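You operate a simulated robot arm through the tools that you are given. There is no shell and no other tool.

The job below is to be done with a simulated robot arm. You get a single attempt, and the scene is never put back.

Task
Set a silver stud in the cream bow.
Fine: one push on the red knob; put the bow in the purple tray; leave the slide out, the dial set. Where these are worked on the way, their far stop is far enough and under half their travel is too little: steel slide.

Only the result counts: the job must be done as asked and must still hold three seconds after the hand-in. Knocking over, shifting, dropping, spilling or breaking anything else fails it.

Robot
A 6-joint arm with a two-finger gripper, fixed in place. Base frame: the origin is on the floor under the middle of its stand, x ahead of it, y to its left, z up; the work surface is at about z = 840. Readings come in mm, degrees, newtons and seconds.
With the tool pointing down near the work surface it reaches from about 120 to 680 mm from the base axis. Its first joint turns from -66.0 to 66.0 degrees. Payload 2.45 kg.
The TCP is the grasp point between the finger pads, 30 mm short of the fingertips. In the tool frame z runs along the fingers and y along their closing line. The gripper opens to 106 mm; its body begins 79 mm behind the TCP.
Orientation is that of the tool frame in the base frame, as [roll, pitch, yaw] about the fixed x, y, z axes, in that order (R = Rz(yaw) Ry(pitch) Rx(roll)). With the fingers straight down and closing along the base's y, the tool's x points along the base's -x, its y along +y and its z along -z.

Tools
- The arm moves only by the tool jog_arm. Its argument "rows" is a list of rows, each a list of 7 numbers: the shift along the tool's x, y, z in mm, then the turn, a rotation vector about the tool's x, y, z in rad, then the gripper command, from -1 (fully open) to 1 (shut), values between in proportion. In form: [[dx, dy, dz, rx, ry, rz, jaw], ...]. A call has 1 to 20 rows; each row shifts and turns the commanded pose from where the row before left it, along the tool's axes as they then stand. A row lasts 0.2 s, in which the tool goes at most 50 mm and 8.6 degrees; a call with a longer step from one row to the next is refused whole, and so is a gripper value outside its range. A pose out of reach is approached as far as the arm can. The call stops where the force on the tool passes 50 N (or 10 N more than at its start, if that is more) or the arm is blocked; 0.2 s more then pass. The fingers move at their own pace (about 153 mm/s each) and stop on an object; they squeeze with about 39 N. The grip force told is the motor's: it shows also when the fingers shut on nothing. Time passes only in rows, and 0.2 s behind the last, so rows that do not move let the fingers close. It gives the time, the measured TCP pose, the force on the tool (base axes), the opening and the grip force at its end, in the units of the frame above (readings bear some noise), with the torque about the TCP (base axes, N m) and any sound that the robot's microphone picked up.
- Cameras (640 x 400 px; columns grow to the right, rows downward): "scene" is fixed at [58.4, 413.7, 1404.9]; the picture's right is [-0.75, -0.67, 0.00], its down [-0.37, 0.42, -0.83] and it looks along [0.55, -0.62, -0.56] (base axes); focal length 340 px, centre (320, 200). "wrist" rides on the gripper at [76, -2, -106] in the tool frame; the picture's right is [0.02, 1.00, 0.00], its down [-0.78, 0.02, -0.62] and it looks along [-0.62, 0.01, 0.78] (tool axes); focal length 247 px, centre (320, 200). There is no depth. A picture from a camera that has moved, and an enlarged one, comes with that camera's place and axes in the base frame and with its lens.
- get_image(camera): a new picture of that camera. It takes no simulated time.
- inspect(camera, box): a new picture of the part [left, top, right, bottom] of that camera's present view, enlarged. It takes no simulated time.
- job_done(): hands the job in; it is judged then, once.

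Places have to be worked out from the pictures, the camera data and where the tool is seen. Open the gripper and draw the arm clear of the work before you hand the job in, unless the task says otherwise.

The tools are called after "Emit:" as a command line: name --pt "numbers of a row" for each row, then --argument value for the rest, lists and objects as JSON in quotes. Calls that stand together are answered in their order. jog_arm: Moves the arm, as the interface text tells. Its arguments: {"type":"object","properties":{"rows":{"type":"array"}},"required":["rows"]} The other tools are called the same way: get_image (camera) takes a picture; inspect (camera, box) takes an enlarged picture of a part of a camera's view; job_done () hands the job in.

At the start:

```text
t: 0.0
position: [380.5, 213.6, 1230.8]
orientation: [-180.0, 0.0, 179.9]
ft_force: [-0.4, -0.2, -0.7]
moment: [-0.01, 0.02, 0.06]
gripper_width: 105.9
grip_force: 0.1
```

scene: 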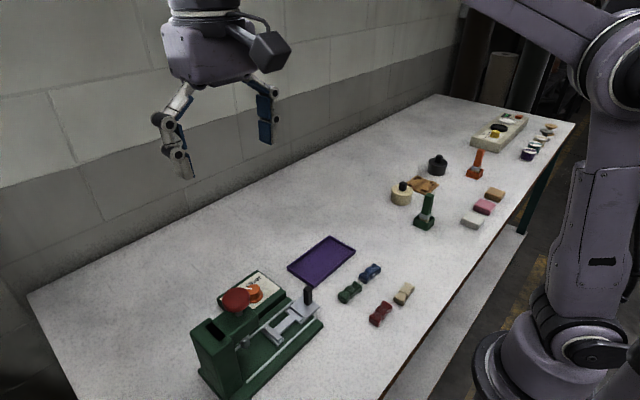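
wrist: 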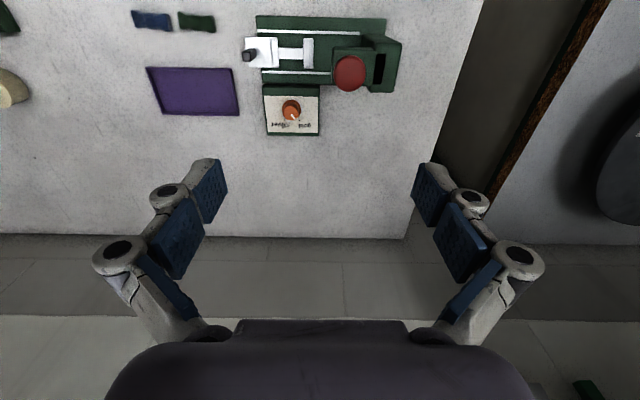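

I start by looking closer at the machine and the bows in both cameras.

Emit:
inspect --camera "scene" --box '[180, 220, 440, 400]'

Emit:
inspect --camera "wrist" --box '[220, 0, 420, 150]'

Emit:
inspect --camera "scene" --box '[370, 90, 580, 240]'

```text
2.22 times, centred on (310, 310) of scene
camera zoom: at [58.4, 413.7, 1404.9], right [-0.75, -0.67, 0.0], down [-0.37, 0.42, -0.83], along [0.55, -0.62, -0.56], focal length 754 px, centre (342, -44)
```

zoom: 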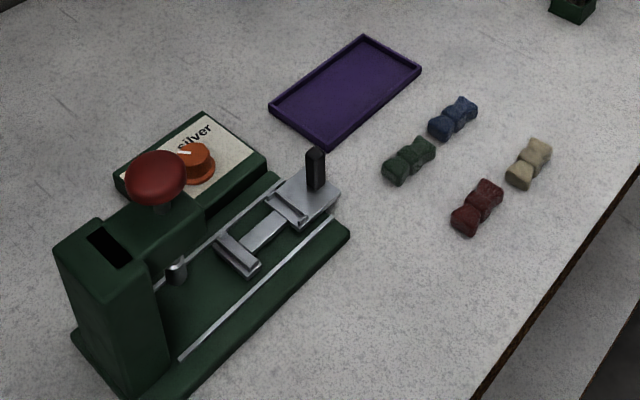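

```text
2.67 times, centred on (320, 75) of wrist
camera zoom: at [303.8, 211.3, 1336.9], right [-0.02, 1.0, 0.0], down [0.78, 0.02, 0.62], along [0.62, 0.01, -0.78], focal length 659 px, centre (320, 533)
```

zoom: 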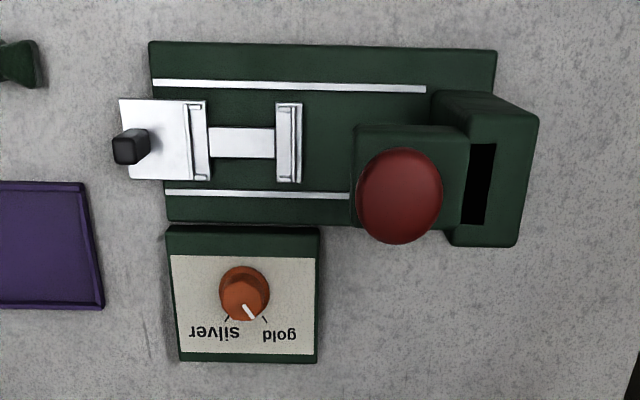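

```text
2.67 times, centred on (475, 165) of scene
camera zoom: at [58.4, 413.7, 1404.9], right [-0.75, -0.67, 0.0], down [-0.37, 0.42, -0.83], along [0.55, -0.62, -0.56], focal length 905 px, centre (-93, 293)
```

zoom: 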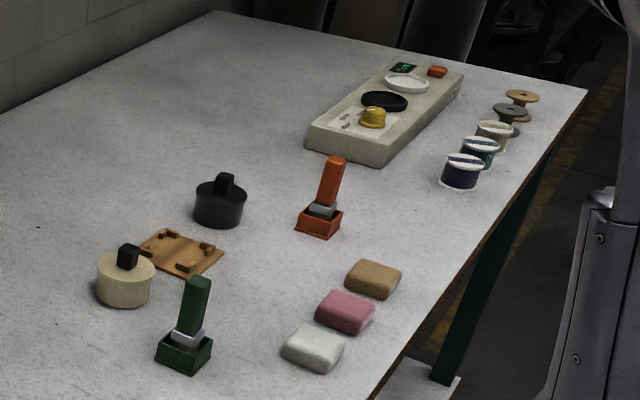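

The dial seems to point at gold, the slide (with its nest) is out, and the cream bow is near (244, -59). I move the tool to about (340, 165, 1080) for a closer wrist view of the machine.

Emit:
jog_arm --pt "8 -9.7 30 0 0 0 -1" --pt "8 -9.7 30 0 0 0 -1" --pt "8 -9.7 30 0 0 0 -1" --pt "8 -9.7 30 0 0 0 -1" --pt "8 -9.7 30 0 0 0 -1"

Emit:
get_image --camera "wrist"

Emit:
inspect --camera "wrist" --box '[200, 0, 440, 150]'

```text
t: 1.2
position: [338.7, 166.9, 1081.2]
orientation: [-180.0, 0.1, 179.9]
ft_force: [0.4, 0.7, -0.4]
moment: [-0.02, 0.02, -0.02]
gripper_width: 105.9
grip_force: 0.1
```

```text
taken
camera wrist: at [262.8, 163.0, 1186.9], right [-0.02, 1.0, 0.0], down [0.78, 0.02, 0.62], along [0.62, 0.01, -0.78], focal length 247 px, centre (320, 200)
```

wrist: 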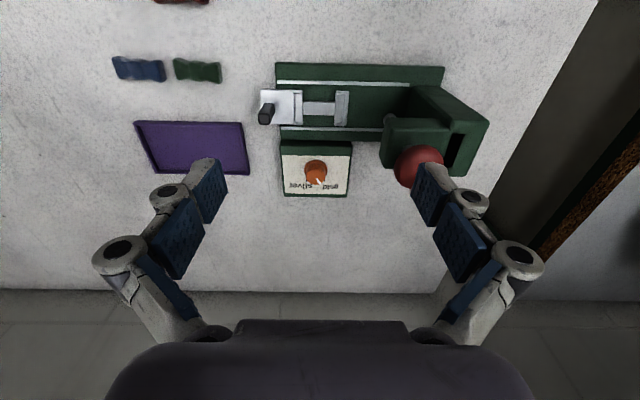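

```text
2.67 times, centred on (320, 75) of wrist
camera zoom: at [262.8, 163.0, 1186.9], right [-0.02, 1.0, 0.0], down [0.78, 0.02, 0.62], along [0.62, 0.01, -0.78], focal length 659 px, centre (320, 533)
```

zoom: 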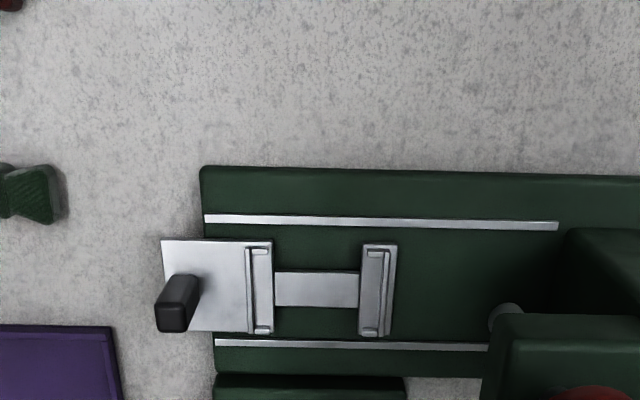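

I zoom onto the dial to read its pointer.

Emit:
inspect --camera "wrist" --box '[265, 135, 365, 200]'

Emit:
inspect --camera "scene" --box '[180, 250, 340, 400]'

Emit:
inspect --camera "scene" --box '[330, 250, 430, 340]'

```text
6.15 times, centred on (315, 168) of wrist
camera zoom: at [262.8, 163.0, 1186.9], right [-0.02, 1.0, 0.0], down [0.78, 0.02, 0.62], along [0.62, 0.01, -0.78], focal length 1520 px, centre (351, 400)
```

zoom: 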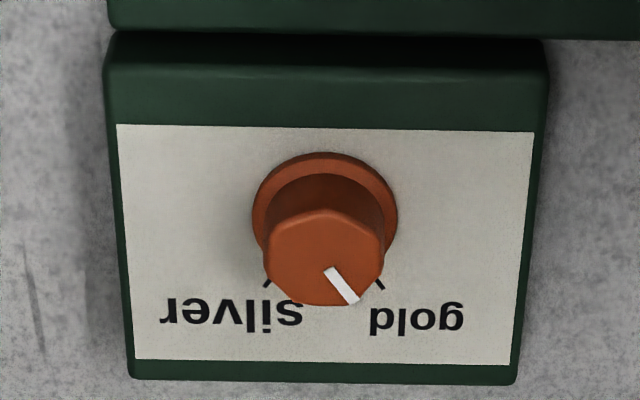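

```text
2.67 times, centred on (260, 325) of scene
camera zoom: at [58.4, 413.7, 1404.9], right [-0.75, -0.67, 0.0], down [-0.37, 0.42, -0.83], along [0.55, -0.62, -0.56], focal length 905 px, centre (480, -133)
```

zoom: 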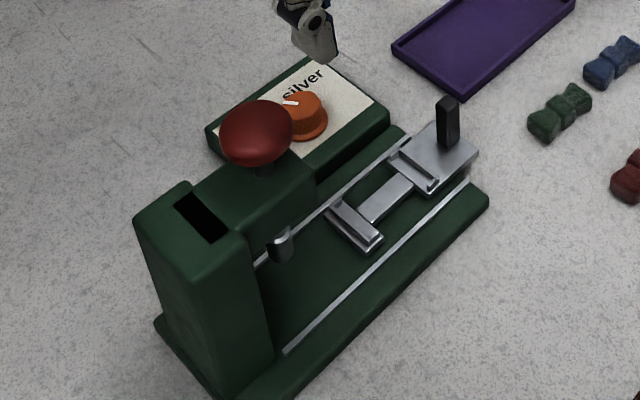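

```text
4.44 times, centred on (380, 295) of scene
camera zoom: at [58.4, 413.7, 1404.9], right [-0.75, -0.67, 0.0], down [-0.37, 0.42, -0.83], along [0.55, -0.62, -0.56], focal length 1509 px, centre (53, -222)
```

zoom: 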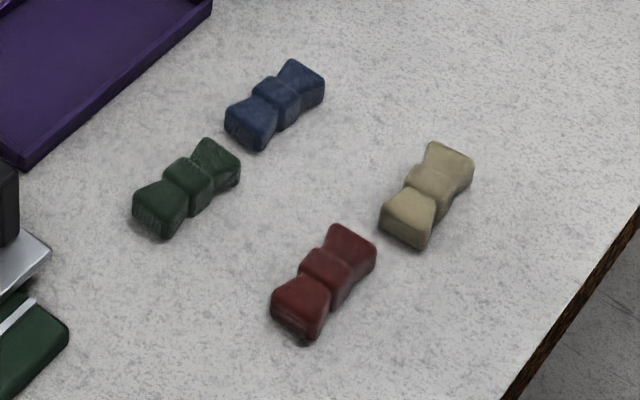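

The pointer sits at gold, so it must go clockwise (seen from above) to silver. I zoom in more on the nest on the slide.

Emit:
inspect --camera "wrist" --box '[250, 75, 370, 150]'

Emit:
inspect --camera "scene" --box '[250, 270, 340, 340]'

```text
5.33 times, centred on (310, 112) of wrist
camera zoom: at [262.8, 163.0, 1186.9], right [-0.02, 1.0, 0.0], down [0.78, 0.02, 0.62], along [0.62, 0.01, -0.78], focal length 1317 px, centre (373, 667)
```

zoom: 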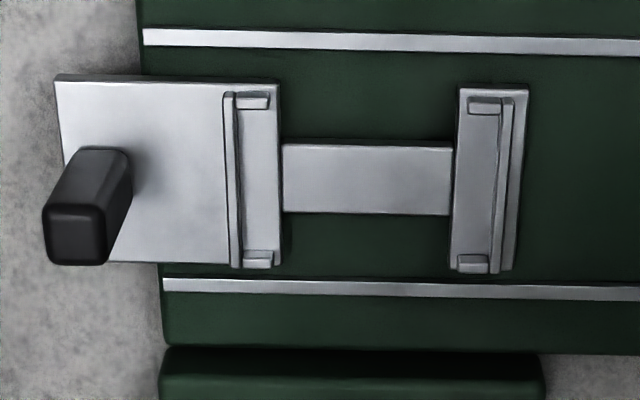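

```text
5.71 times, centred on (295, 305) of scene
camera zoom: at [58.4, 413.7, 1404.9], right [-0.75, -0.67, 0.0], down [-0.37, 0.42, -0.83], along [0.55, -0.62, -0.56], focal length 1940 px, centre (463, -400)
```

zoom: 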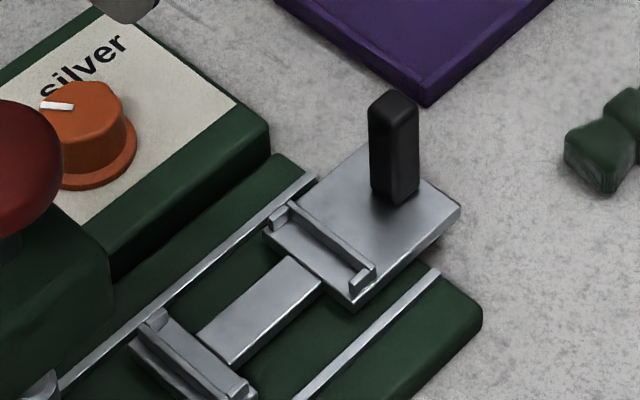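

Nest centre is about (367, 163), dial about (456, 161) with its top near z=890; it needs roughly 70° clockwise. I move above the dial, half-close the fingers and yaw by -70° so the turn will end square.

Emit:
jog_arm --pt "-29.3 -1.5 20 0 0 0 -0.13" --pt "-29.3 -1.5 20 0 0 0 -0.13" --pt "-29.3 -1.5 20 0 0 0 -0.13" --pt "-29.3 -1.5 20 0 0 0 -0.13" --pt "0 0 0 0 0 -0.1357 -0.13" --pt "0 0 0 0 0 -0.1357 -0.13" --pt "0 0 0 0 0 -0.1357 -0.13" --pt "0 0 0 0 0 -0.1357 -0.13" --pt "0 0 0 0 0 -0.1357 -0.13" --pt "0 0 0 0 0 -0.1357 -0.13" --pt "0 0 0 0 0 -0.1357 -0.13" --pt "0 0 0 0 0 -0.1357 -0.13" --pt "0 0 0 0 0 -0.1357 -0.13"

Emit:
get_image --camera "wrist"

Emit:
get_image --camera "scene"

```text
t: 4.0
position: [457.4, 159.8, 1001.0]
orientation: [180.0, -0.1, -109.8]
ft_force: [-0.6, 0.0, -0.3]
moment: [-0.01, 0.01, -0.02]
gripper_width: 59.6
grip_force: 0.0
```

```text
taken
camera wrist: at [433.0, 85.9, 1106.8], right [-0.95, 0.32, 0.0], down [0.25, 0.74, 0.62], along [0.2, 0.59, -0.78], focal length 247 px, centre (320, 200)
```

wrist: 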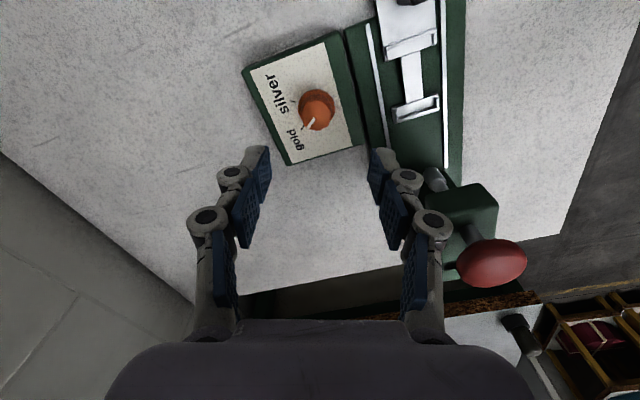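

```text
taken
```

scene: 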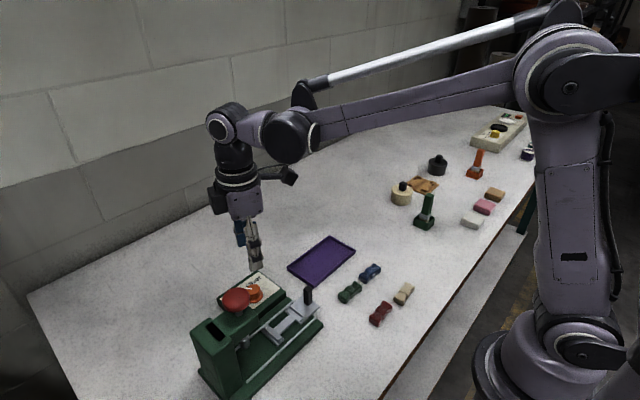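

I zoom in on the dial to fix its place precisely from this new viewpoint.

Emit:
inspect --camera "wrist" --box '[270, 70, 370, 150]'

```text
5.00 times, centred on (320, 110) of wrist
camera zoom: at [433.0, 85.9, 1106.8], right [-0.95, 0.32, 0.0], down [0.25, 0.74, 0.62], along [0.2, 0.59, -0.78], focal length 1235 px, centre (320, 650)
```

zoom: 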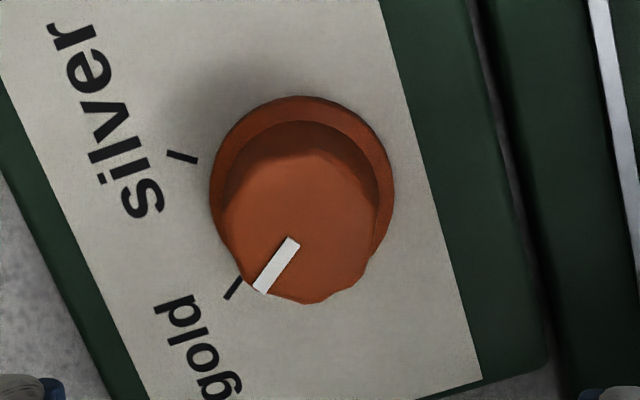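

Triangulating puts the dial at about (461.5, 159.5) with its top near z=884; I shift 4 mm along tool -y and descend so the tips stop near z=872.

Emit:
jog_arm --pt "-1.1 -4 0 0 0 0 -0.13" --pt "0 0 25 0 0 0 -0.13" --pt "0 0 25 0 0 0 -0.13" --pt "0 0 25 0 0 0 -0.13" --pt "0 0 12 0 0 0 -0.13" --pt "0 0 12 0 0 0 -0.13"

Emit:
get_image --camera "wrist"

Emit:
inspect --camera "scene" --box '[190, 220, 340, 340]'

```text
t: 5.4
position: [461.7, 158.6, 902.1]
orientation: [180.0, 0.0, -110.0]
ft_force: [-0.4, -0.1, 0.0]
moment: [-0.02, 0.02, 0.04]
gripper_width: 59.7
grip_force: 0.1
```

```text
taken
camera wrist: at [436.8, 85.8, 1008.3], right [-0.95, 0.32, 0.0], down [0.25, 0.74, 0.62], along [0.2, 0.59, -0.78], focal length 247 px, centre (320, 200)
```

wrist: 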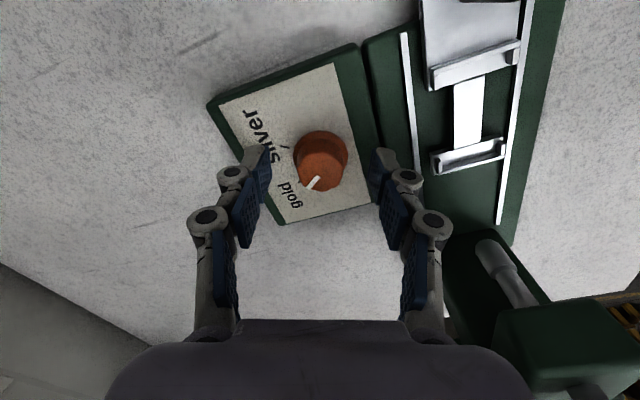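

```text
3.33 times, centred on (265, 280) of scene
camera zoom: at [58.4, 413.7, 1404.9], right [-0.75, -0.67, 0.0], down [-0.37, 0.42, -0.83], along [0.55, -0.62, -0.56], focal length 1132 px, centre (503, -67)
```

zoom: 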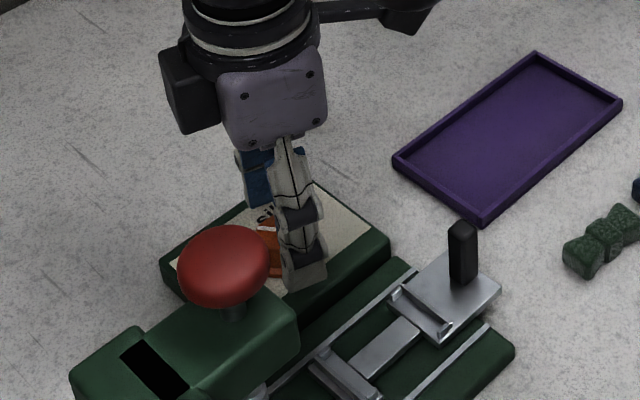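

The dial is centred between the tips and they are at its height. I close on it without moving.

Emit:
jog_arm --pt "0 0 0 0 0 0 0.3" --pt "0 0 0 0 0 0 1" --pt "0 0 0 0 0 0 1"

Emit:
inspect --camera "wrist" --box '[240, 90, 400, 220]'

```text
t: 6.2
position: [461.5, 159.0, 903.3]
orientation: [179.9, 0.1, -110.0]
ft_force: [-2.7, 1.0, 1.3]
moment: [0.03, 0.14, -0.09]
gripper_width: 28.0
grip_force: 44.7
```

```text
3.08 times, centred on (320, 155) of wrist
camera zoom: at [436.6, 85.9, 1008.4], right [-0.95, 0.32, 0.0], down [0.25, 0.74, 0.62], along [0.2, 0.59, -0.78], focal length 760 px, centre (320, 338)
```

zoom: 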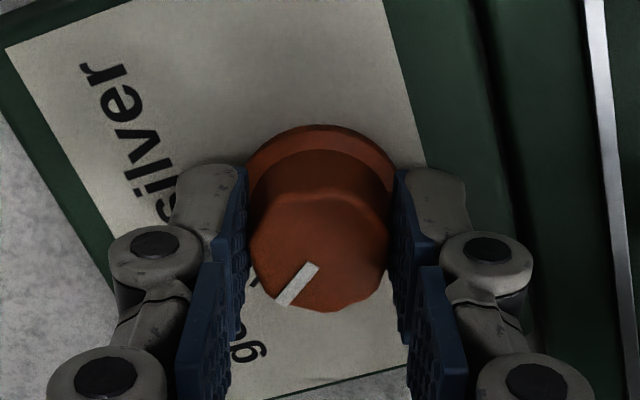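

The grip holds the 28 mm knob with only a small side force. I turn the tool +70° about its z (clockwise from above) to bring the pointer to silver.

Emit:
jog_arm --pt "0 0 0 0 0 0.1357 1" --pt "0 0 0 0 0 0.1357 1" --pt "0 0 0 0 0 0.1357 1" --pt "0 0 0 0 0 0.1357 1" --pt "0 0 0 0 0 0.1357 1" --pt "0 0 0 0 0 0.1357 1" --pt "0 0 0 0 0 0.1357 1" --pt "0 0 0 0 0 0.1357 1" --pt "0 0 0 0 0 0.1357 1"

Emit:
inspect --camera "wrist" --box '[240, 90, 400, 220]'

```text
t: 8.2
position: [459.9, 160.8, 902.4]
orientation: [179.7, -0.1, 179.9]
ft_force: [-21.7, 16.6, 16.4]
moment: [0.36, -0.04, 0.03]
gripper_width: 27.6
grip_force: 45.4
```

```text
3.08 times, centred on (320, 155) of wrist
camera zoom: at [383.7, 158.2, 1008.7], right [-0.02, 1.0, 0.01], down [0.79, 0.01, 0.62], along [0.62, 0.02, -0.79], focal length 760 px, centre (320, 338)
```

zoom: 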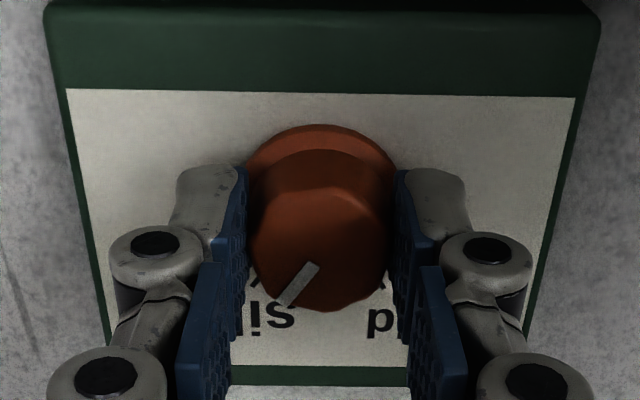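

The pointer turned with the fingers and now aims at the silver tick. I release and rise, then look from above.

Emit:
jog_arm --pt "0 0 0 0 0 0 -0.13" --pt "0 0 0 0 0 0 -0.13" --pt "0 0 -30 0 0 0 -0.13" --pt "0 0 -40 0 0 0 -0.13" --pt "0 0 -40 0 0 0 -0.13" --pt "0 0 -40 0 0 0 -0.13"

Emit:
inspect --camera "wrist" --box '[240, 70, 400, 200]'

Emit:
get_image --camera "wrist"

```text
t: 9.6
position: [460.7, 161.2, 1052.3]
orientation: [-180.0, 0.0, 180.0]
ft_force: [-0.6, 0.8, -0.3]
moment: [0.0, 0.0, 0.02]
gripper_width: 59.9
grip_force: 0.0
```

```text
3.08 times, centred on (320, 135) of wrist
camera zoom: at [384.2, 156.6, 1157.9], right [-0.02, 1.0, 0.0], down [0.78, 0.02, 0.62], along [0.62, 0.01, -0.78], focal length 760 px, centre (320, 400)
```

zoom: 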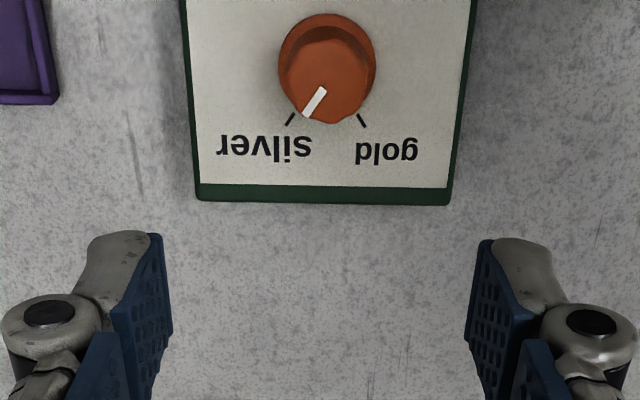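

```text
taken
camera wrist: at [384.2, 156.6, 1157.9], right [-0.02, 1.0, 0.0], down [0.78, 0.02, 0.62], along [0.62, 0.01, -0.78], focal length 247 px, centre (320, 200)
```

wrist: 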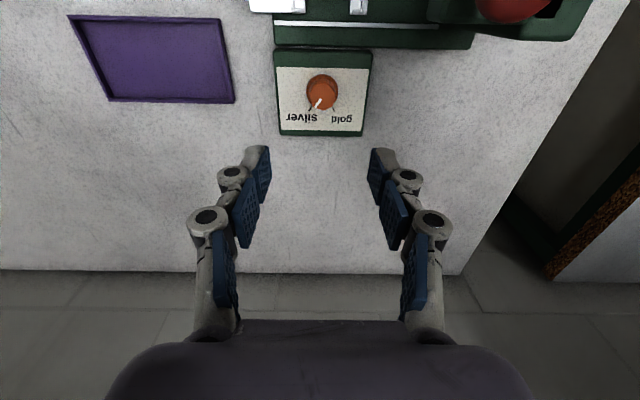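

The dial reads silver. Next I travel to above the cream bow (about (243, -62, 1000)) and yaw so the fingers close along x with the camera on the -y side.

Emit:
jog_arm --pt "27.2 -27.9 6.5 0 0 0 -0.13" --pt "27.2 -27.9 6.5 0 0 0 -0.13" --pt "27.2 -27.9 6.5 0 0 0 -0.13" --pt "27.2 -27.9 6.5 0 0 0 -0.13" --pt "27.2 -27.9 6.5 0 0 0 -0.13" --pt "27.2 -27.9 6.5 0 0 0 -0.13" --pt "27.2 -27.9 6.5 0 0 0 -0.13" --pt "27.2 -27.9 6.5 0 0 0 -0.13" --pt "0 0 0 0 0 -0.1428 -0.13" --pt "0 0 0 0 0 -0.1428 -0.13" --pt "0 0 0 0 0 -0.1428 -0.13" --pt "0 0 0 0 0 -0.1428 -0.13" --pt "0 0 0 0 0 -0.1428 -0.13" --pt "0 0 0 0 0 -0.1428 -0.13" --pt "0 0 0 0 0 -0.1428 -0.13" --pt "0 0 0 0 0 -0.1428 -0.13" --pt "0 0 0 0 0 -0.1428 -0.13" --pt "0 0 0 0 0 -0.1428 -0.13" --pt "0 0 0 0 0 -0.1428 -0.13"

Emit:
get_image --camera "wrist"

Emit:
inspect --camera "wrist" --box '[260, 60, 380, 160]'

```text
t: 13.6
position: [244.1, -63.0, 1001.0]
orientation: [180.0, 0.1, -89.9]
ft_force: [0.0, -0.1, 0.2]
moment: [0.02, 0.01, 0.03]
gripper_width: 59.9
grip_force: 0.0
```

```text
taken
camera wrist: at [245.7, -141.3, 1105.9], right [-1.0, -0.02, 0.0], down [-0.02, 0.78, 0.62], along [-0.01, 0.62, -0.78], focal length 247 px, centre (320, 200)
```

wrist: 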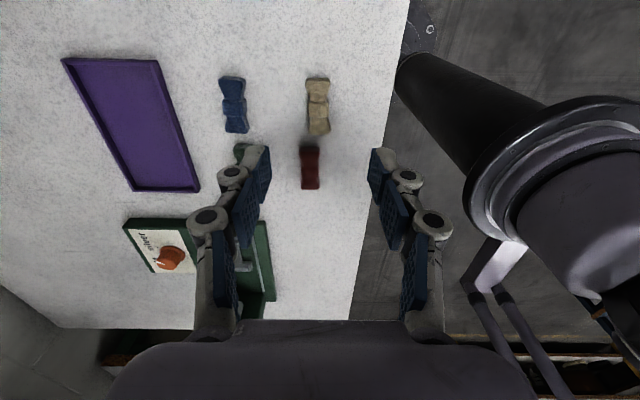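

```text
4.00 times, centred on (320, 110) of wrist
camera zoom: at [245.7, -141.3, 1105.9], right [-1.0, -0.02, 0.0], down [-0.02, 0.78, 0.62], along [-0.01, 0.62, -0.78], focal length 988 px, centre (320, 560)
```

zoom: 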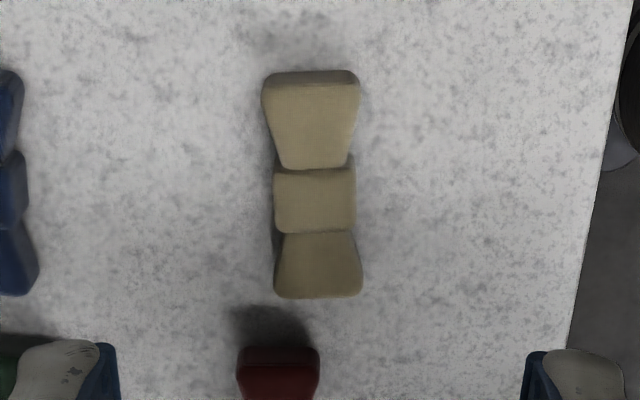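

The cream bow's centre is about (246.3, -58.5), 52 mm long with a 21 mm knot, its axis about 4° off y. I align, yaw by 4° and descend to put the tips near z=844.

Emit:
jog_arm --pt "-4.5 -2.2 20 0 0 0 -0.13" --pt "0 0 30 0 0 -0.07 -0.13" --pt "0 0 30 0 0 0 -0.13" --pt "0 0 25 0 0 0 -0.13" --pt "0 0 12 0 0 0 -0.13" --pt "0 0 10 0 0 0 -0.13"

Emit:
get_image --camera "wrist"

Emit:
inspect --camera "scene" --box '[330, 220, 450, 340]'

```text
t: 15.0
position: [246.7, -60.1, 872.8]
orientation: [-180.0, 0.0, -86.1]
ft_force: [0.4, -0.4, -0.3]
moment: [-0.01, 0.01, -0.02]
gripper_width: 59.8
grip_force: 0.0
```

```text
taken
camera wrist: at [252.8, -136.5, 978.7], right [-1.0, -0.09, 0.0], down [-0.07, 0.78, 0.62], along [-0.06, 0.62, -0.78], focal length 247 px, centre (320, 200)
```

wrist: 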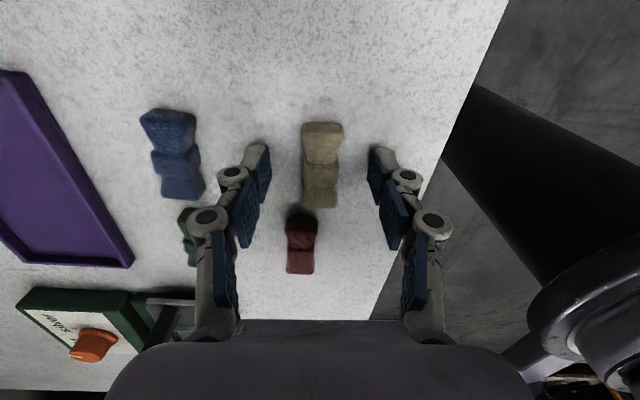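

```text
3.33 times, centred on (390, 280) of scene
camera zoom: at [58.4, 413.7, 1404.9], right [-0.75, -0.67, 0.0], down [-0.37, 0.42, -0.83], along [0.55, -0.62, -0.56], focal length 1132 px, centre (87, -67)
```

zoom: 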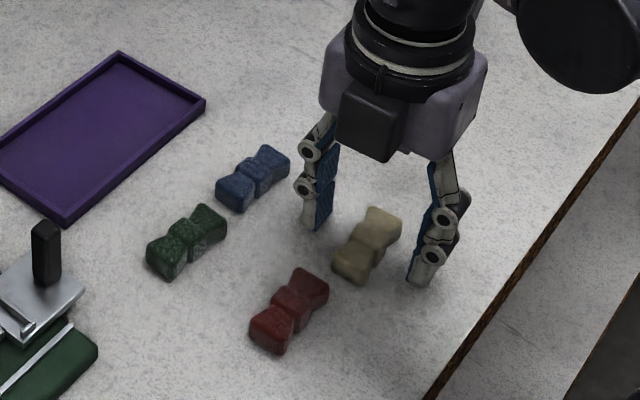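

I zoom in to confirm the knot lies between the pads before closing.

Emit:
inspect --camera "wrist" --box '[240, 100, 400, 220]'

```text
3.33 times, centred on (320, 160) of wrist
camera zoom: at [252.8, -136.5, 978.7], right [-1.0, -0.09, 0.0], down [-0.07, 0.78, 0.62], along [-0.06, 0.62, -0.78], focal length 823 px, centre (320, 333)
```

zoom: 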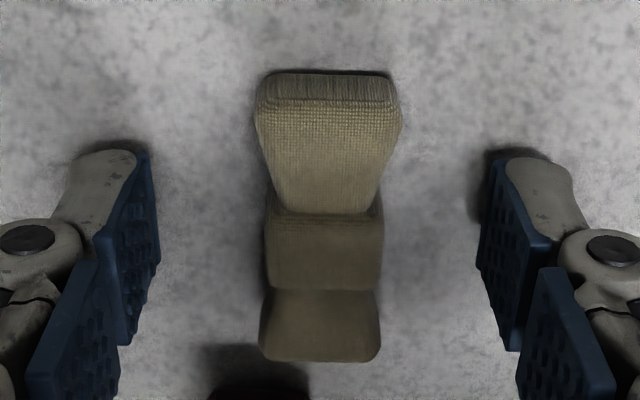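

The knot is centred across the jaws and about 1.6 mm further along +y; I nudge that and close on it.

Emit:
jog_arm --pt "-1.6 0 0 0 0 0 -0.13" --pt "0 0 0 0 0 0 0.3" --pt "0 0 0 0 0 0 0.8" --pt "0 0 0 0 0 0 0.8"

Emit:
inspect --camera "wrist" --box '[240, 100, 400, 220]'

```text
t: 16.0
position: [246.0, -57.1, 872.5]
orientation: [180.0, 0.0, -86.0]
ft_force: [0.4, -0.9, 0.0]
moment: [0.0, -0.01, 0.0]
gripper_width: 25.6
grip_force: 39.2
```

```text
3.33 times, centred on (320, 160) of wrist
camera zoom: at [252.9, -135.0, 978.8], right [-1.0, -0.09, 0.0], down [-0.07, 0.78, 0.62], along [-0.06, 0.62, -0.78], focal length 823 px, centre (320, 333)
```

zoom: 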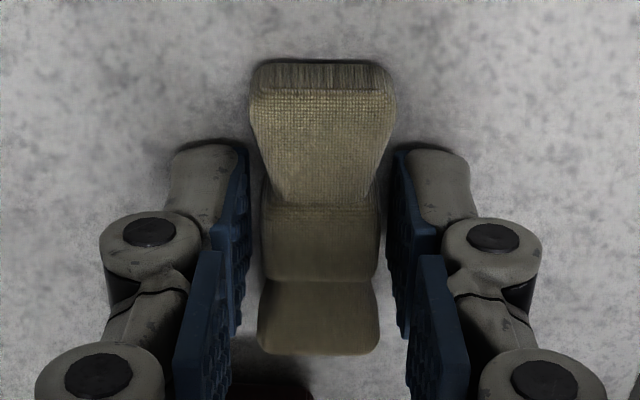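

The fingers hold the bow at 25.6 mm with 39 N. I lift to about z=1000, square the yaw, and go to (270, 130) beside the nest to look at bow and nest together.

Emit:
jog_arm --pt "0 0 -15 0 0 0 0.8" --pt "0 0 -30 0 0 0 0.8" --pt "0 0 -40 0 0 0 0.8" --pt "0 0 -42 0 0 0.07 0.8" --pt "-37.4 -4.8 0 0 0 0 0.8" --pt "-37.4 -4.8 0 0 0 0 0.8" --pt "-37.4 -4.8 0 0 0 0 0.8" --pt "-37.4 -4.8 0 0 0 0 0.8" --pt "-37.4 -4.8 0 0 0 0 0.8"

Emit:
get_image --camera "wrist"

Emit:
get_image --camera "scene"

```text
t: 18.0
position: [271.0, 129.7, 1000.9]
orientation: [-180.0, 0.1, -90.1]
ft_force: [0.5, -0.1, -0.4]
moment: [-0.01, 0.03, -0.02]
gripper_width: 25.2
grip_force: 39.0
```

```text
taken
camera wrist: at [272.0, 52.3, 1105.9], right [-1.0, -0.02, 0.0], down [-0.02, 0.78, 0.62], along [-0.01, 0.62, -0.78], focal length 247 px, centre (320, 200)
```

wrist: 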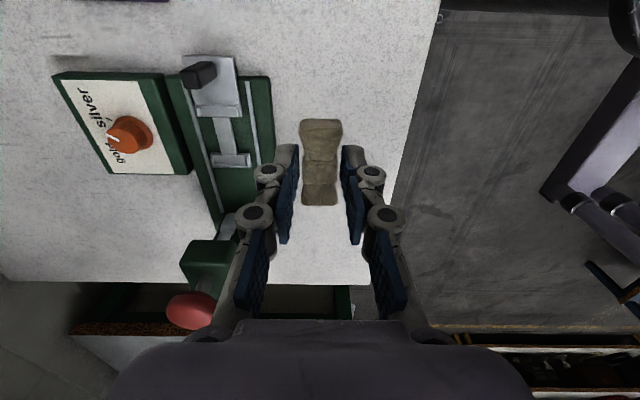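

```text
taken
```

scene: 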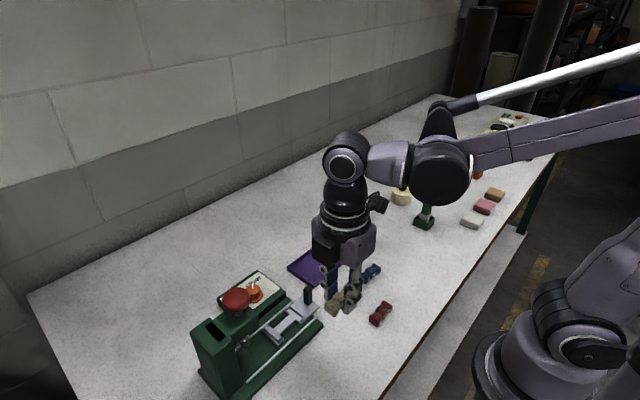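

I hold the bow well. Now I zoom onto the nest from here to triangulate it.

Emit:
inspect --camera "wrist" --box '[170, 50, 290, 180]'

Emit:
inspect --camera "wrist" --box '[260, 100, 380, 220]'

```text
3.08 times, centred on (230, 115) of wrist
camera zoom: at [272.0, 52.3, 1105.9], right [-1.0, -0.02, 0.0], down [-0.02, 0.78, 0.62], along [-0.01, 0.62, -0.78], focal length 760 px, centre (597, 462)
```

zoom: 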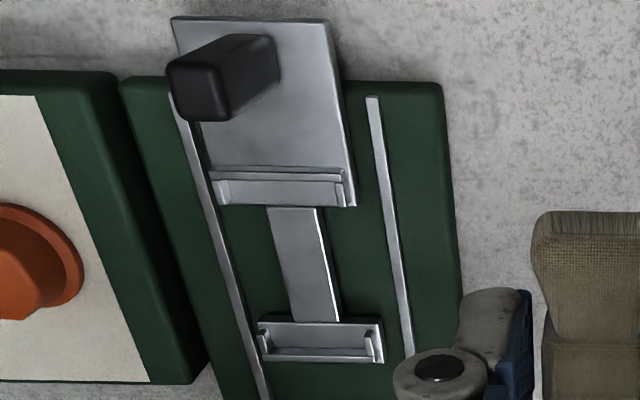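

```text
3.33 times, centred on (320, 160) of wrist
camera zoom: at [272.0, 52.3, 1105.9], right [-1.0, -0.02, 0.0], down [-0.02, 0.78, 0.62], along [-0.01, 0.62, -0.78], focal length 823 px, centre (320, 333)
```

zoom: 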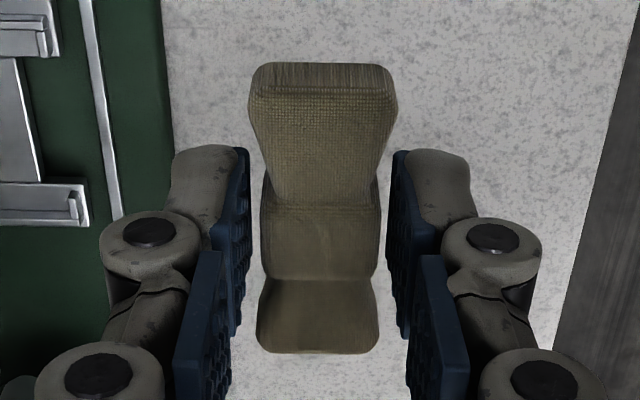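

The nest's blocks triangulate to x 348.6–391, inner edges y 141–184, plate top z≈862, so nest centre is about (369.7, 162.5). I move over it and go down to TCP z≈925 to check before lowering.

Emit:
jog_arm --pt "-11 -32.9 0 0 0 0 0.8" --pt "-11 -32.9 0 0 0 0 0.8" --pt "-10.8 -32.9 0 0 0 0 0.8" --pt "0 0 0 0 0 0 0.8" --pt "0 0 30 0 0 0 0.8" --pt "0 0 30 0 0 0 0.8" --pt "0 0 15 0 0 0 0.8"

Emit:
get_image --camera "wrist"

Emit:
inspect --camera "scene" --box '[190, 220, 350, 360]'

Emit:
inspect --camera "wrist" --box '[240, 80, 400, 220]'

```text
t: 19.6
position: [369.3, 161.5, 925.0]
orientation: [-180.0, -0.1, -90.1]
ft_force: [-0.2, 0.4, -0.3]
moment: [-0.02, 0.02, -0.02]
gripper_width: 25.6
grip_force: 39.0
```

```text
taken
camera wrist: at [370.8, 84.3, 1030.9], right [-1.0, -0.02, 0.0], down [-0.02, 0.78, 0.62], along [-0.01, 0.62, -0.78], focal length 247 px, centre (320, 200)
```

wrist: 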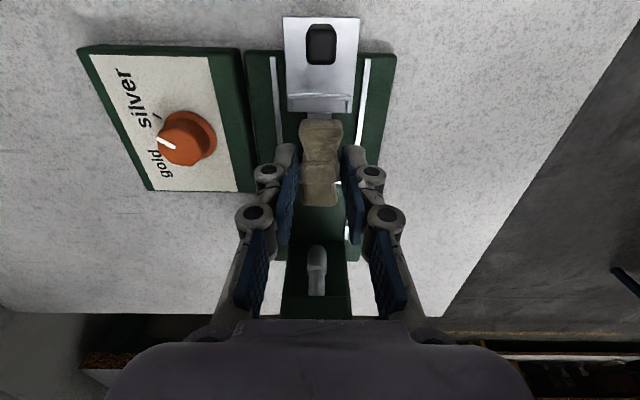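

```text
2.86 times, centred on (270, 290) of scene
camera zoom: at [58.4, 413.7, 1404.9], right [-0.75, -0.67, 0.0], down [-0.37, 0.42, -0.83], along [0.55, -0.62, -0.56], focal length 970 px, centre (463, -57)
```

zoom: 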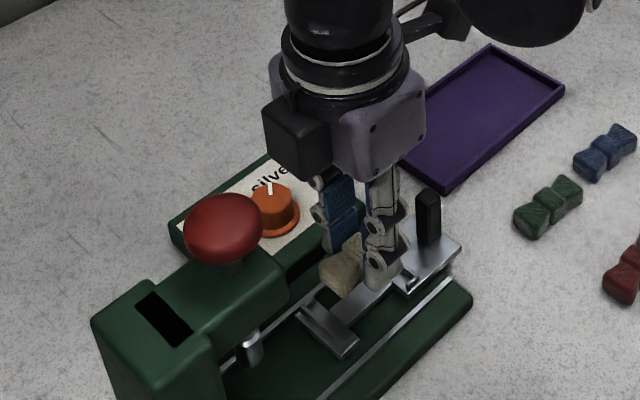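

```text
2.86 times, centred on (320, 150) of wrist
camera zoom: at [370.8, 84.3, 1030.9], right [-1.0, -0.02, 0.0], down [-0.02, 0.78, 0.62], along [-0.01, 0.62, -0.78], focal length 706 px, centre (320, 343)
```

zoom: 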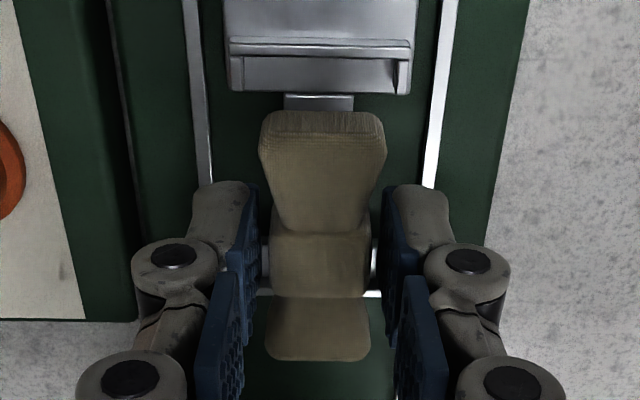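

The bow hangs squarely above the nest, about 1 mm short in y. I correct that and lower 26 mm, then check again.

Emit:
jog_arm --pt "-1.2 -0.5 8 0 0 0 0.8" --pt "0 0 9 0 0 0 0.8" --pt "0 0 9 0 0 0 0.8"

Emit:
inspect --camera "wrist" --box '[240, 80, 400, 220]'

Emit:
inspect --camera "scene" --box '[230, 260, 330, 350]'

```text
t: 20.4
position: [369.5, 163.6, 899.0]
orientation: [-180.0, -0.1, -90.0]
ft_force: [0.5, 1.3, 0.3]
moment: [0.0, -0.01, -0.01]
gripper_width: 25.6
grip_force: 38.9
```

```text
2.86 times, centred on (320, 150) of wrist
camera zoom: at [371.2, 85.6, 1005.0], right [-1.0, -0.02, 0.0], down [-0.02, 0.78, 0.62], along [-0.01, 0.62, -0.78], focal length 706 px, centre (320, 343)
```

zoom: 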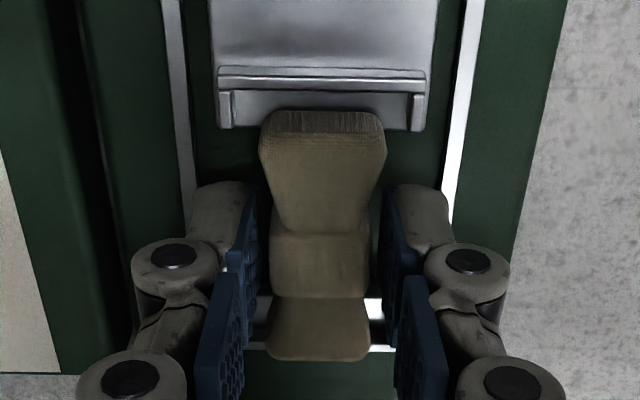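

```text
4.44 times, centred on (280, 305) of scene
camera zoom: at [58.4, 413.7, 1404.9], right [-0.75, -0.67, 0.0], down [-0.37, 0.42, -0.83], along [0.55, -0.62, -0.56], focal length 1509 px, centre (498, -267)
```

zoom: 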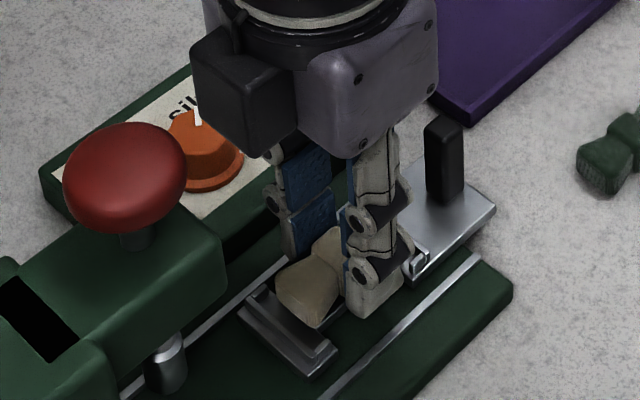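

The bow end sits just inside the near rail and it's centred in x. I lower the last few millimetres in small steps, watching force.

Emit:
jog_arm --pt "0 0 1.5 0 0 0 0.8" --pt "0 0 1.5 0 0 0 0.8" --pt "0 0 0 0 0 0 0.8"

Emit:
inspect --camera "wrist" --box '[240, 80, 400, 220]'

Emit:
inspect --camera "scene" --box '[230, 290, 310, 350]'

```text
t: 21.2
position: [370.4, 162.5, 895.7]
orientation: [-180.0, -0.1, -90.1]
ft_force: [-0.3, 0.5, -0.7]
moment: [-0.01, 0.0, 0.01]
gripper_width: 25.3
grip_force: 39.1
```

```text
2.86 times, centred on (320, 150) of wrist
camera zoom: at [371.0, 85.6, 1001.9], right [-1.0, -0.02, 0.0], down [-0.02, 0.78, 0.62], along [-0.01, 0.62, -0.78], focal length 706 px, centre (320, 343)
```

zoom: 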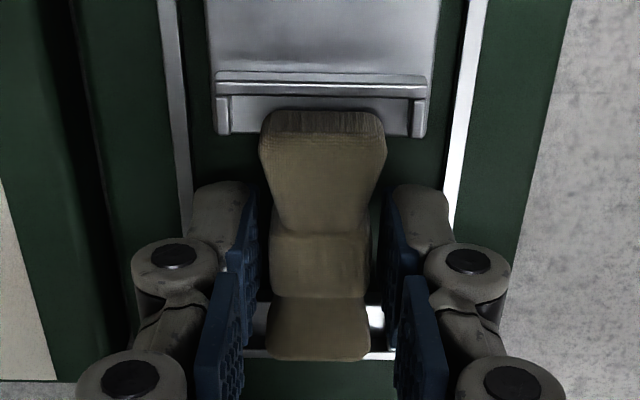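

```text
6.67 times, centred on (270, 320) of scene
camera zoom: at [58.4, 413.7, 1404.9], right [-0.75, -0.67, 0.0], down [-0.37, 0.42, -0.83], along [0.55, -0.62, -0.56], focal length 2263 px, centre (653, -600)
```

zoom: 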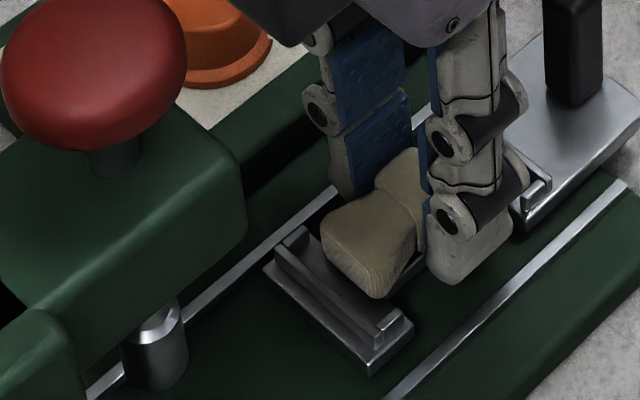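

Still no contact (force ≈0), and the bow appears just above the plate. I keep lowering 1 mm per row.

Emit:
jog_arm --pt "0 0 1 0 0 0 0.8" --pt "0 0 1 0 0 0 0.8" --pt "0 0 0 0 0 0 0.8"

Emit:
inspect --camera "scene" --box '[230, 290, 310, 350]'

```text
t: 22.0
position: [369.8, 163.0, 894.0]
orientation: [-180.0, 0.0, -90.2]
ft_force: [0.3, -0.9, 33.4]
moment: [-0.01, 0.04, 0.0]
gripper_width: 25.3
grip_force: 39.0
```

```text
6.67 times, centred on (270, 320) of scene
camera zoom: at [58.0, 413.5, 1404.9], right [-0.75, -0.67, 0.0], down [-0.37, 0.42, -0.83], along [0.55, -0.62, -0.56], focal length 2263 px, centre (653, -600)
```

zoom: 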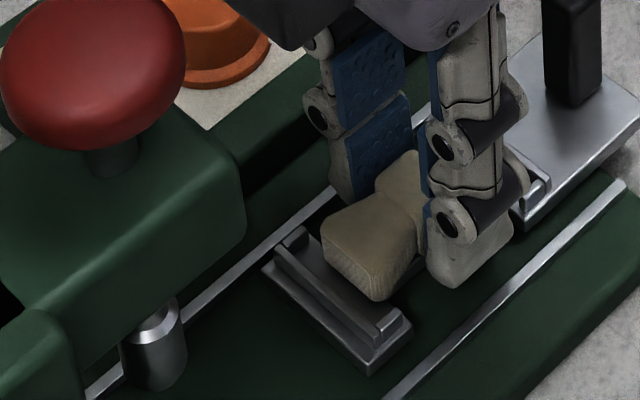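

33 N of contact at TCP z=894 matches the bow's base on the plate (z≈861.5). I ease up slightly and open the fingers to about 45 mm, then rise.

Emit:
jog_arm --pt "0 0 -0.8 0 0 0 0.8" --pt "0 0 0 0 0 0 0.3" --pt "0 0 0 0 0 0 0.15" --pt "0 0 0 0 0 0 0.15"

Emit:
inspect --camera "wrist" --box '[240, 80, 400, 220]'

Emit:
inspect --camera "scene" --box '[230, 290, 310, 350]'

```text
t: 23.0
position: [369.9, 162.5, 894.8]
orientation: [-179.9, -0.1, -90.1]
ft_force: [0.4, -1.1, -0.9]
moment: [-0.03, 0.01, 0.01]
gripper_width: 45.0
grip_force: 0.0
```

```text
2.86 times, centred on (320, 150) of wrist
camera zoom: at [370.8, 85.4, 1000.7], right [-1.0, -0.02, 0.0], down [-0.02, 0.78, 0.62], along [-0.01, 0.62, -0.78], focal length 706 px, centre (320, 343)
```

zoom: 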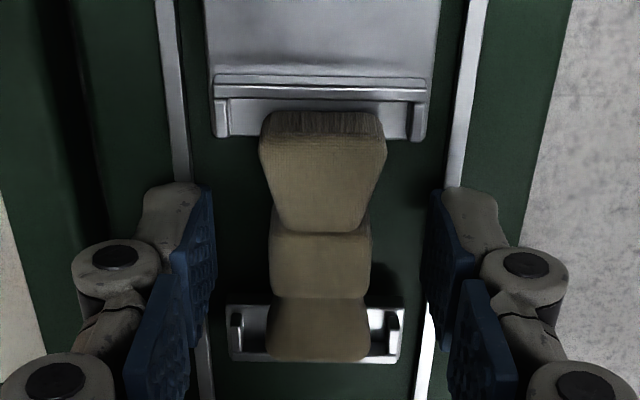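

```text
6.67 times, centred on (270, 320) of scene
camera zoom: at [58.4, 413.7, 1404.9], right [-0.75, -0.67, 0.0], down [-0.37, 0.42, -0.83], along [0.55, -0.62, -0.56], focal length 2263 px, centre (653, -600)
```

zoom: 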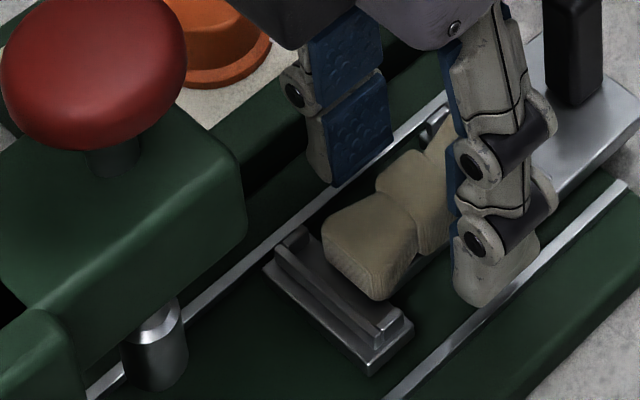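

The bow rests in the nest between both brackets. I lift clear and move toward the handle side to look at the handle and the seated bow from above.

Emit:
jog_arm --pt "0 0 -25 0 0 0 0.15" --pt "0 0 -40 0 0 0 0.15" --pt "0 0 -40 0 0 0 0.15" --pt "30 0 0 0 0 0 0.15" --pt "35 0 0 0 0 0 0.15" --pt "35 0 0 0 0 0 0.15"

Emit:
get_image --camera "wrist"

Emit:
inspect --camera "wrist" --box '[240, 60, 400, 220]'

Emit:
inspect --camera "scene" --box '[230, 270, 330, 350]'

```text
t: 24.4
position: [368.3, 63.2, 999.5]
orientation: [-180.0, 0.0, -90.0]
ft_force: [-0.5, -0.1, -0.5]
moment: [0.0, -0.03, -0.03]
gripper_width: 44.9
grip_force: 0.1
```

```text
taken
camera wrist: at [370.4, -14.0, 1105.3], right [-1.0, -0.02, 0.0], down [-0.02, 0.78, 0.62], along [-0.01, 0.62, -0.78], focal length 247 px, centre (320, 200)
```

wrist: 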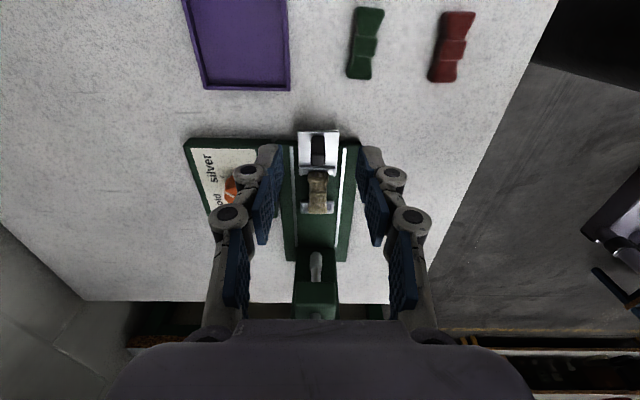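

```text
2.50 times, centred on (320, 140) of wrist
camera zoom: at [370.4, -14.0, 1105.3], right [-1.0, -0.02, 0.0], down [-0.02, 0.78, 0.62], along [-0.01, 0.62, -0.78], focal length 617 px, centre (320, 350)
```

zoom: 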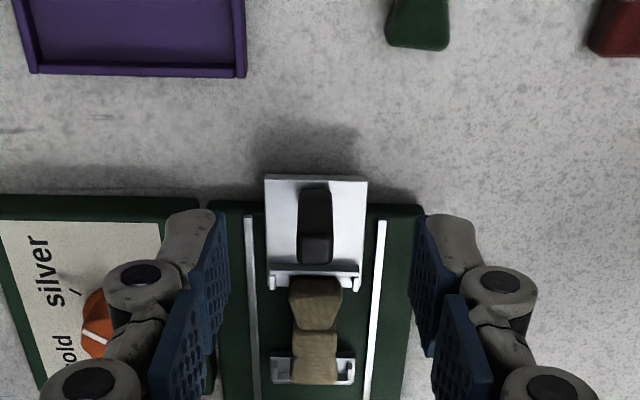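

```text
5.00 times, centred on (280, 310) of scene
camera zoom: at [58.3, 413.7, 1404.9], right [-0.75, -0.67, 0.0], down [-0.37, 0.42, -0.83], along [0.55, -0.62, -0.56], focal length 1698 px, centre (520, -350)
```

zoom: 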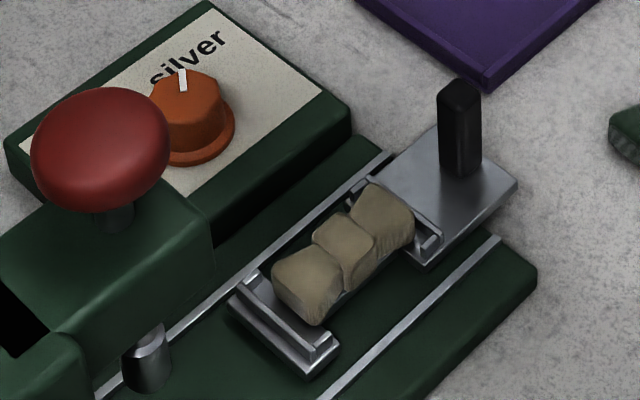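

The bow is well seated; the handle is about 12.5 mm square at (370.5, 99.5), z 862–900. To keep the gripper body clear of the red knob when the slide goes in, I tilt the tool 30° so the fingers point down and toward +y, then set up along the approach line.

Emit:
jog_arm --pt "0 0 0 0 -0.1309 0 0.15" --pt "0 0 0 0 -0.1309 0 0.15" --pt "0 0 0 0 -0.1309 0 0.15" --pt "0 0 0 0 -0.1309 0 0.15" --pt "0 0 0 0 0 0 0.15"

Emit:
get_image --camera "wrist"

Emit:
get_image --camera "scene"

```text
t: 25.6
position: [369.3, 63.3, 999.3]
orientation: [180.0, 30.0, -90.1]
ft_force: [0.8, 0.1, 0.3]
moment: [-0.03, -0.02, -0.01]
gripper_width: 44.8
grip_force: 0.0
```

```text
taken
camera wrist: at [370.7, -57.3, 1053.3], right [-1.0, -0.02, -0.01], down [-0.02, 0.37, 0.93], along [-0.01, 0.93, -0.37], focal length 247 px, centre (320, 200)
```

wrist: 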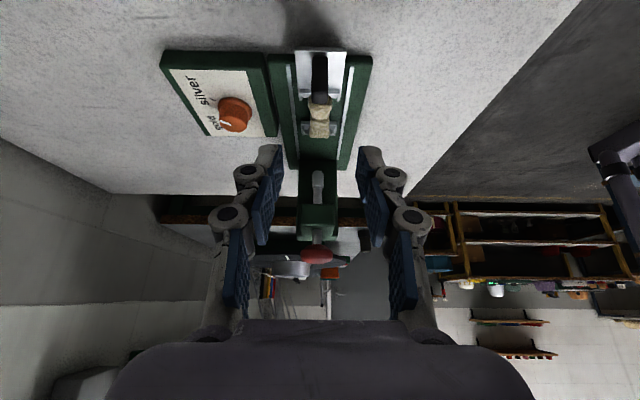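

```text
taken
```

scene: 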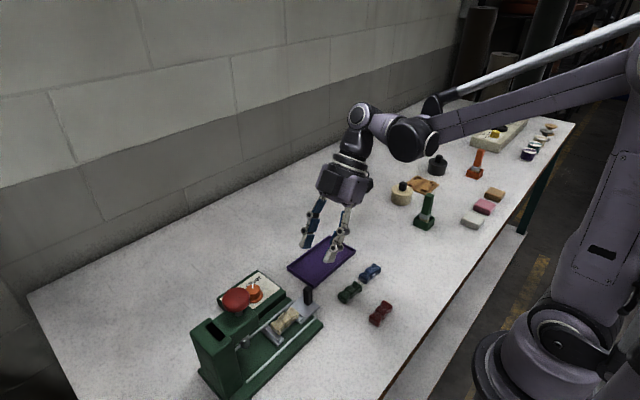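

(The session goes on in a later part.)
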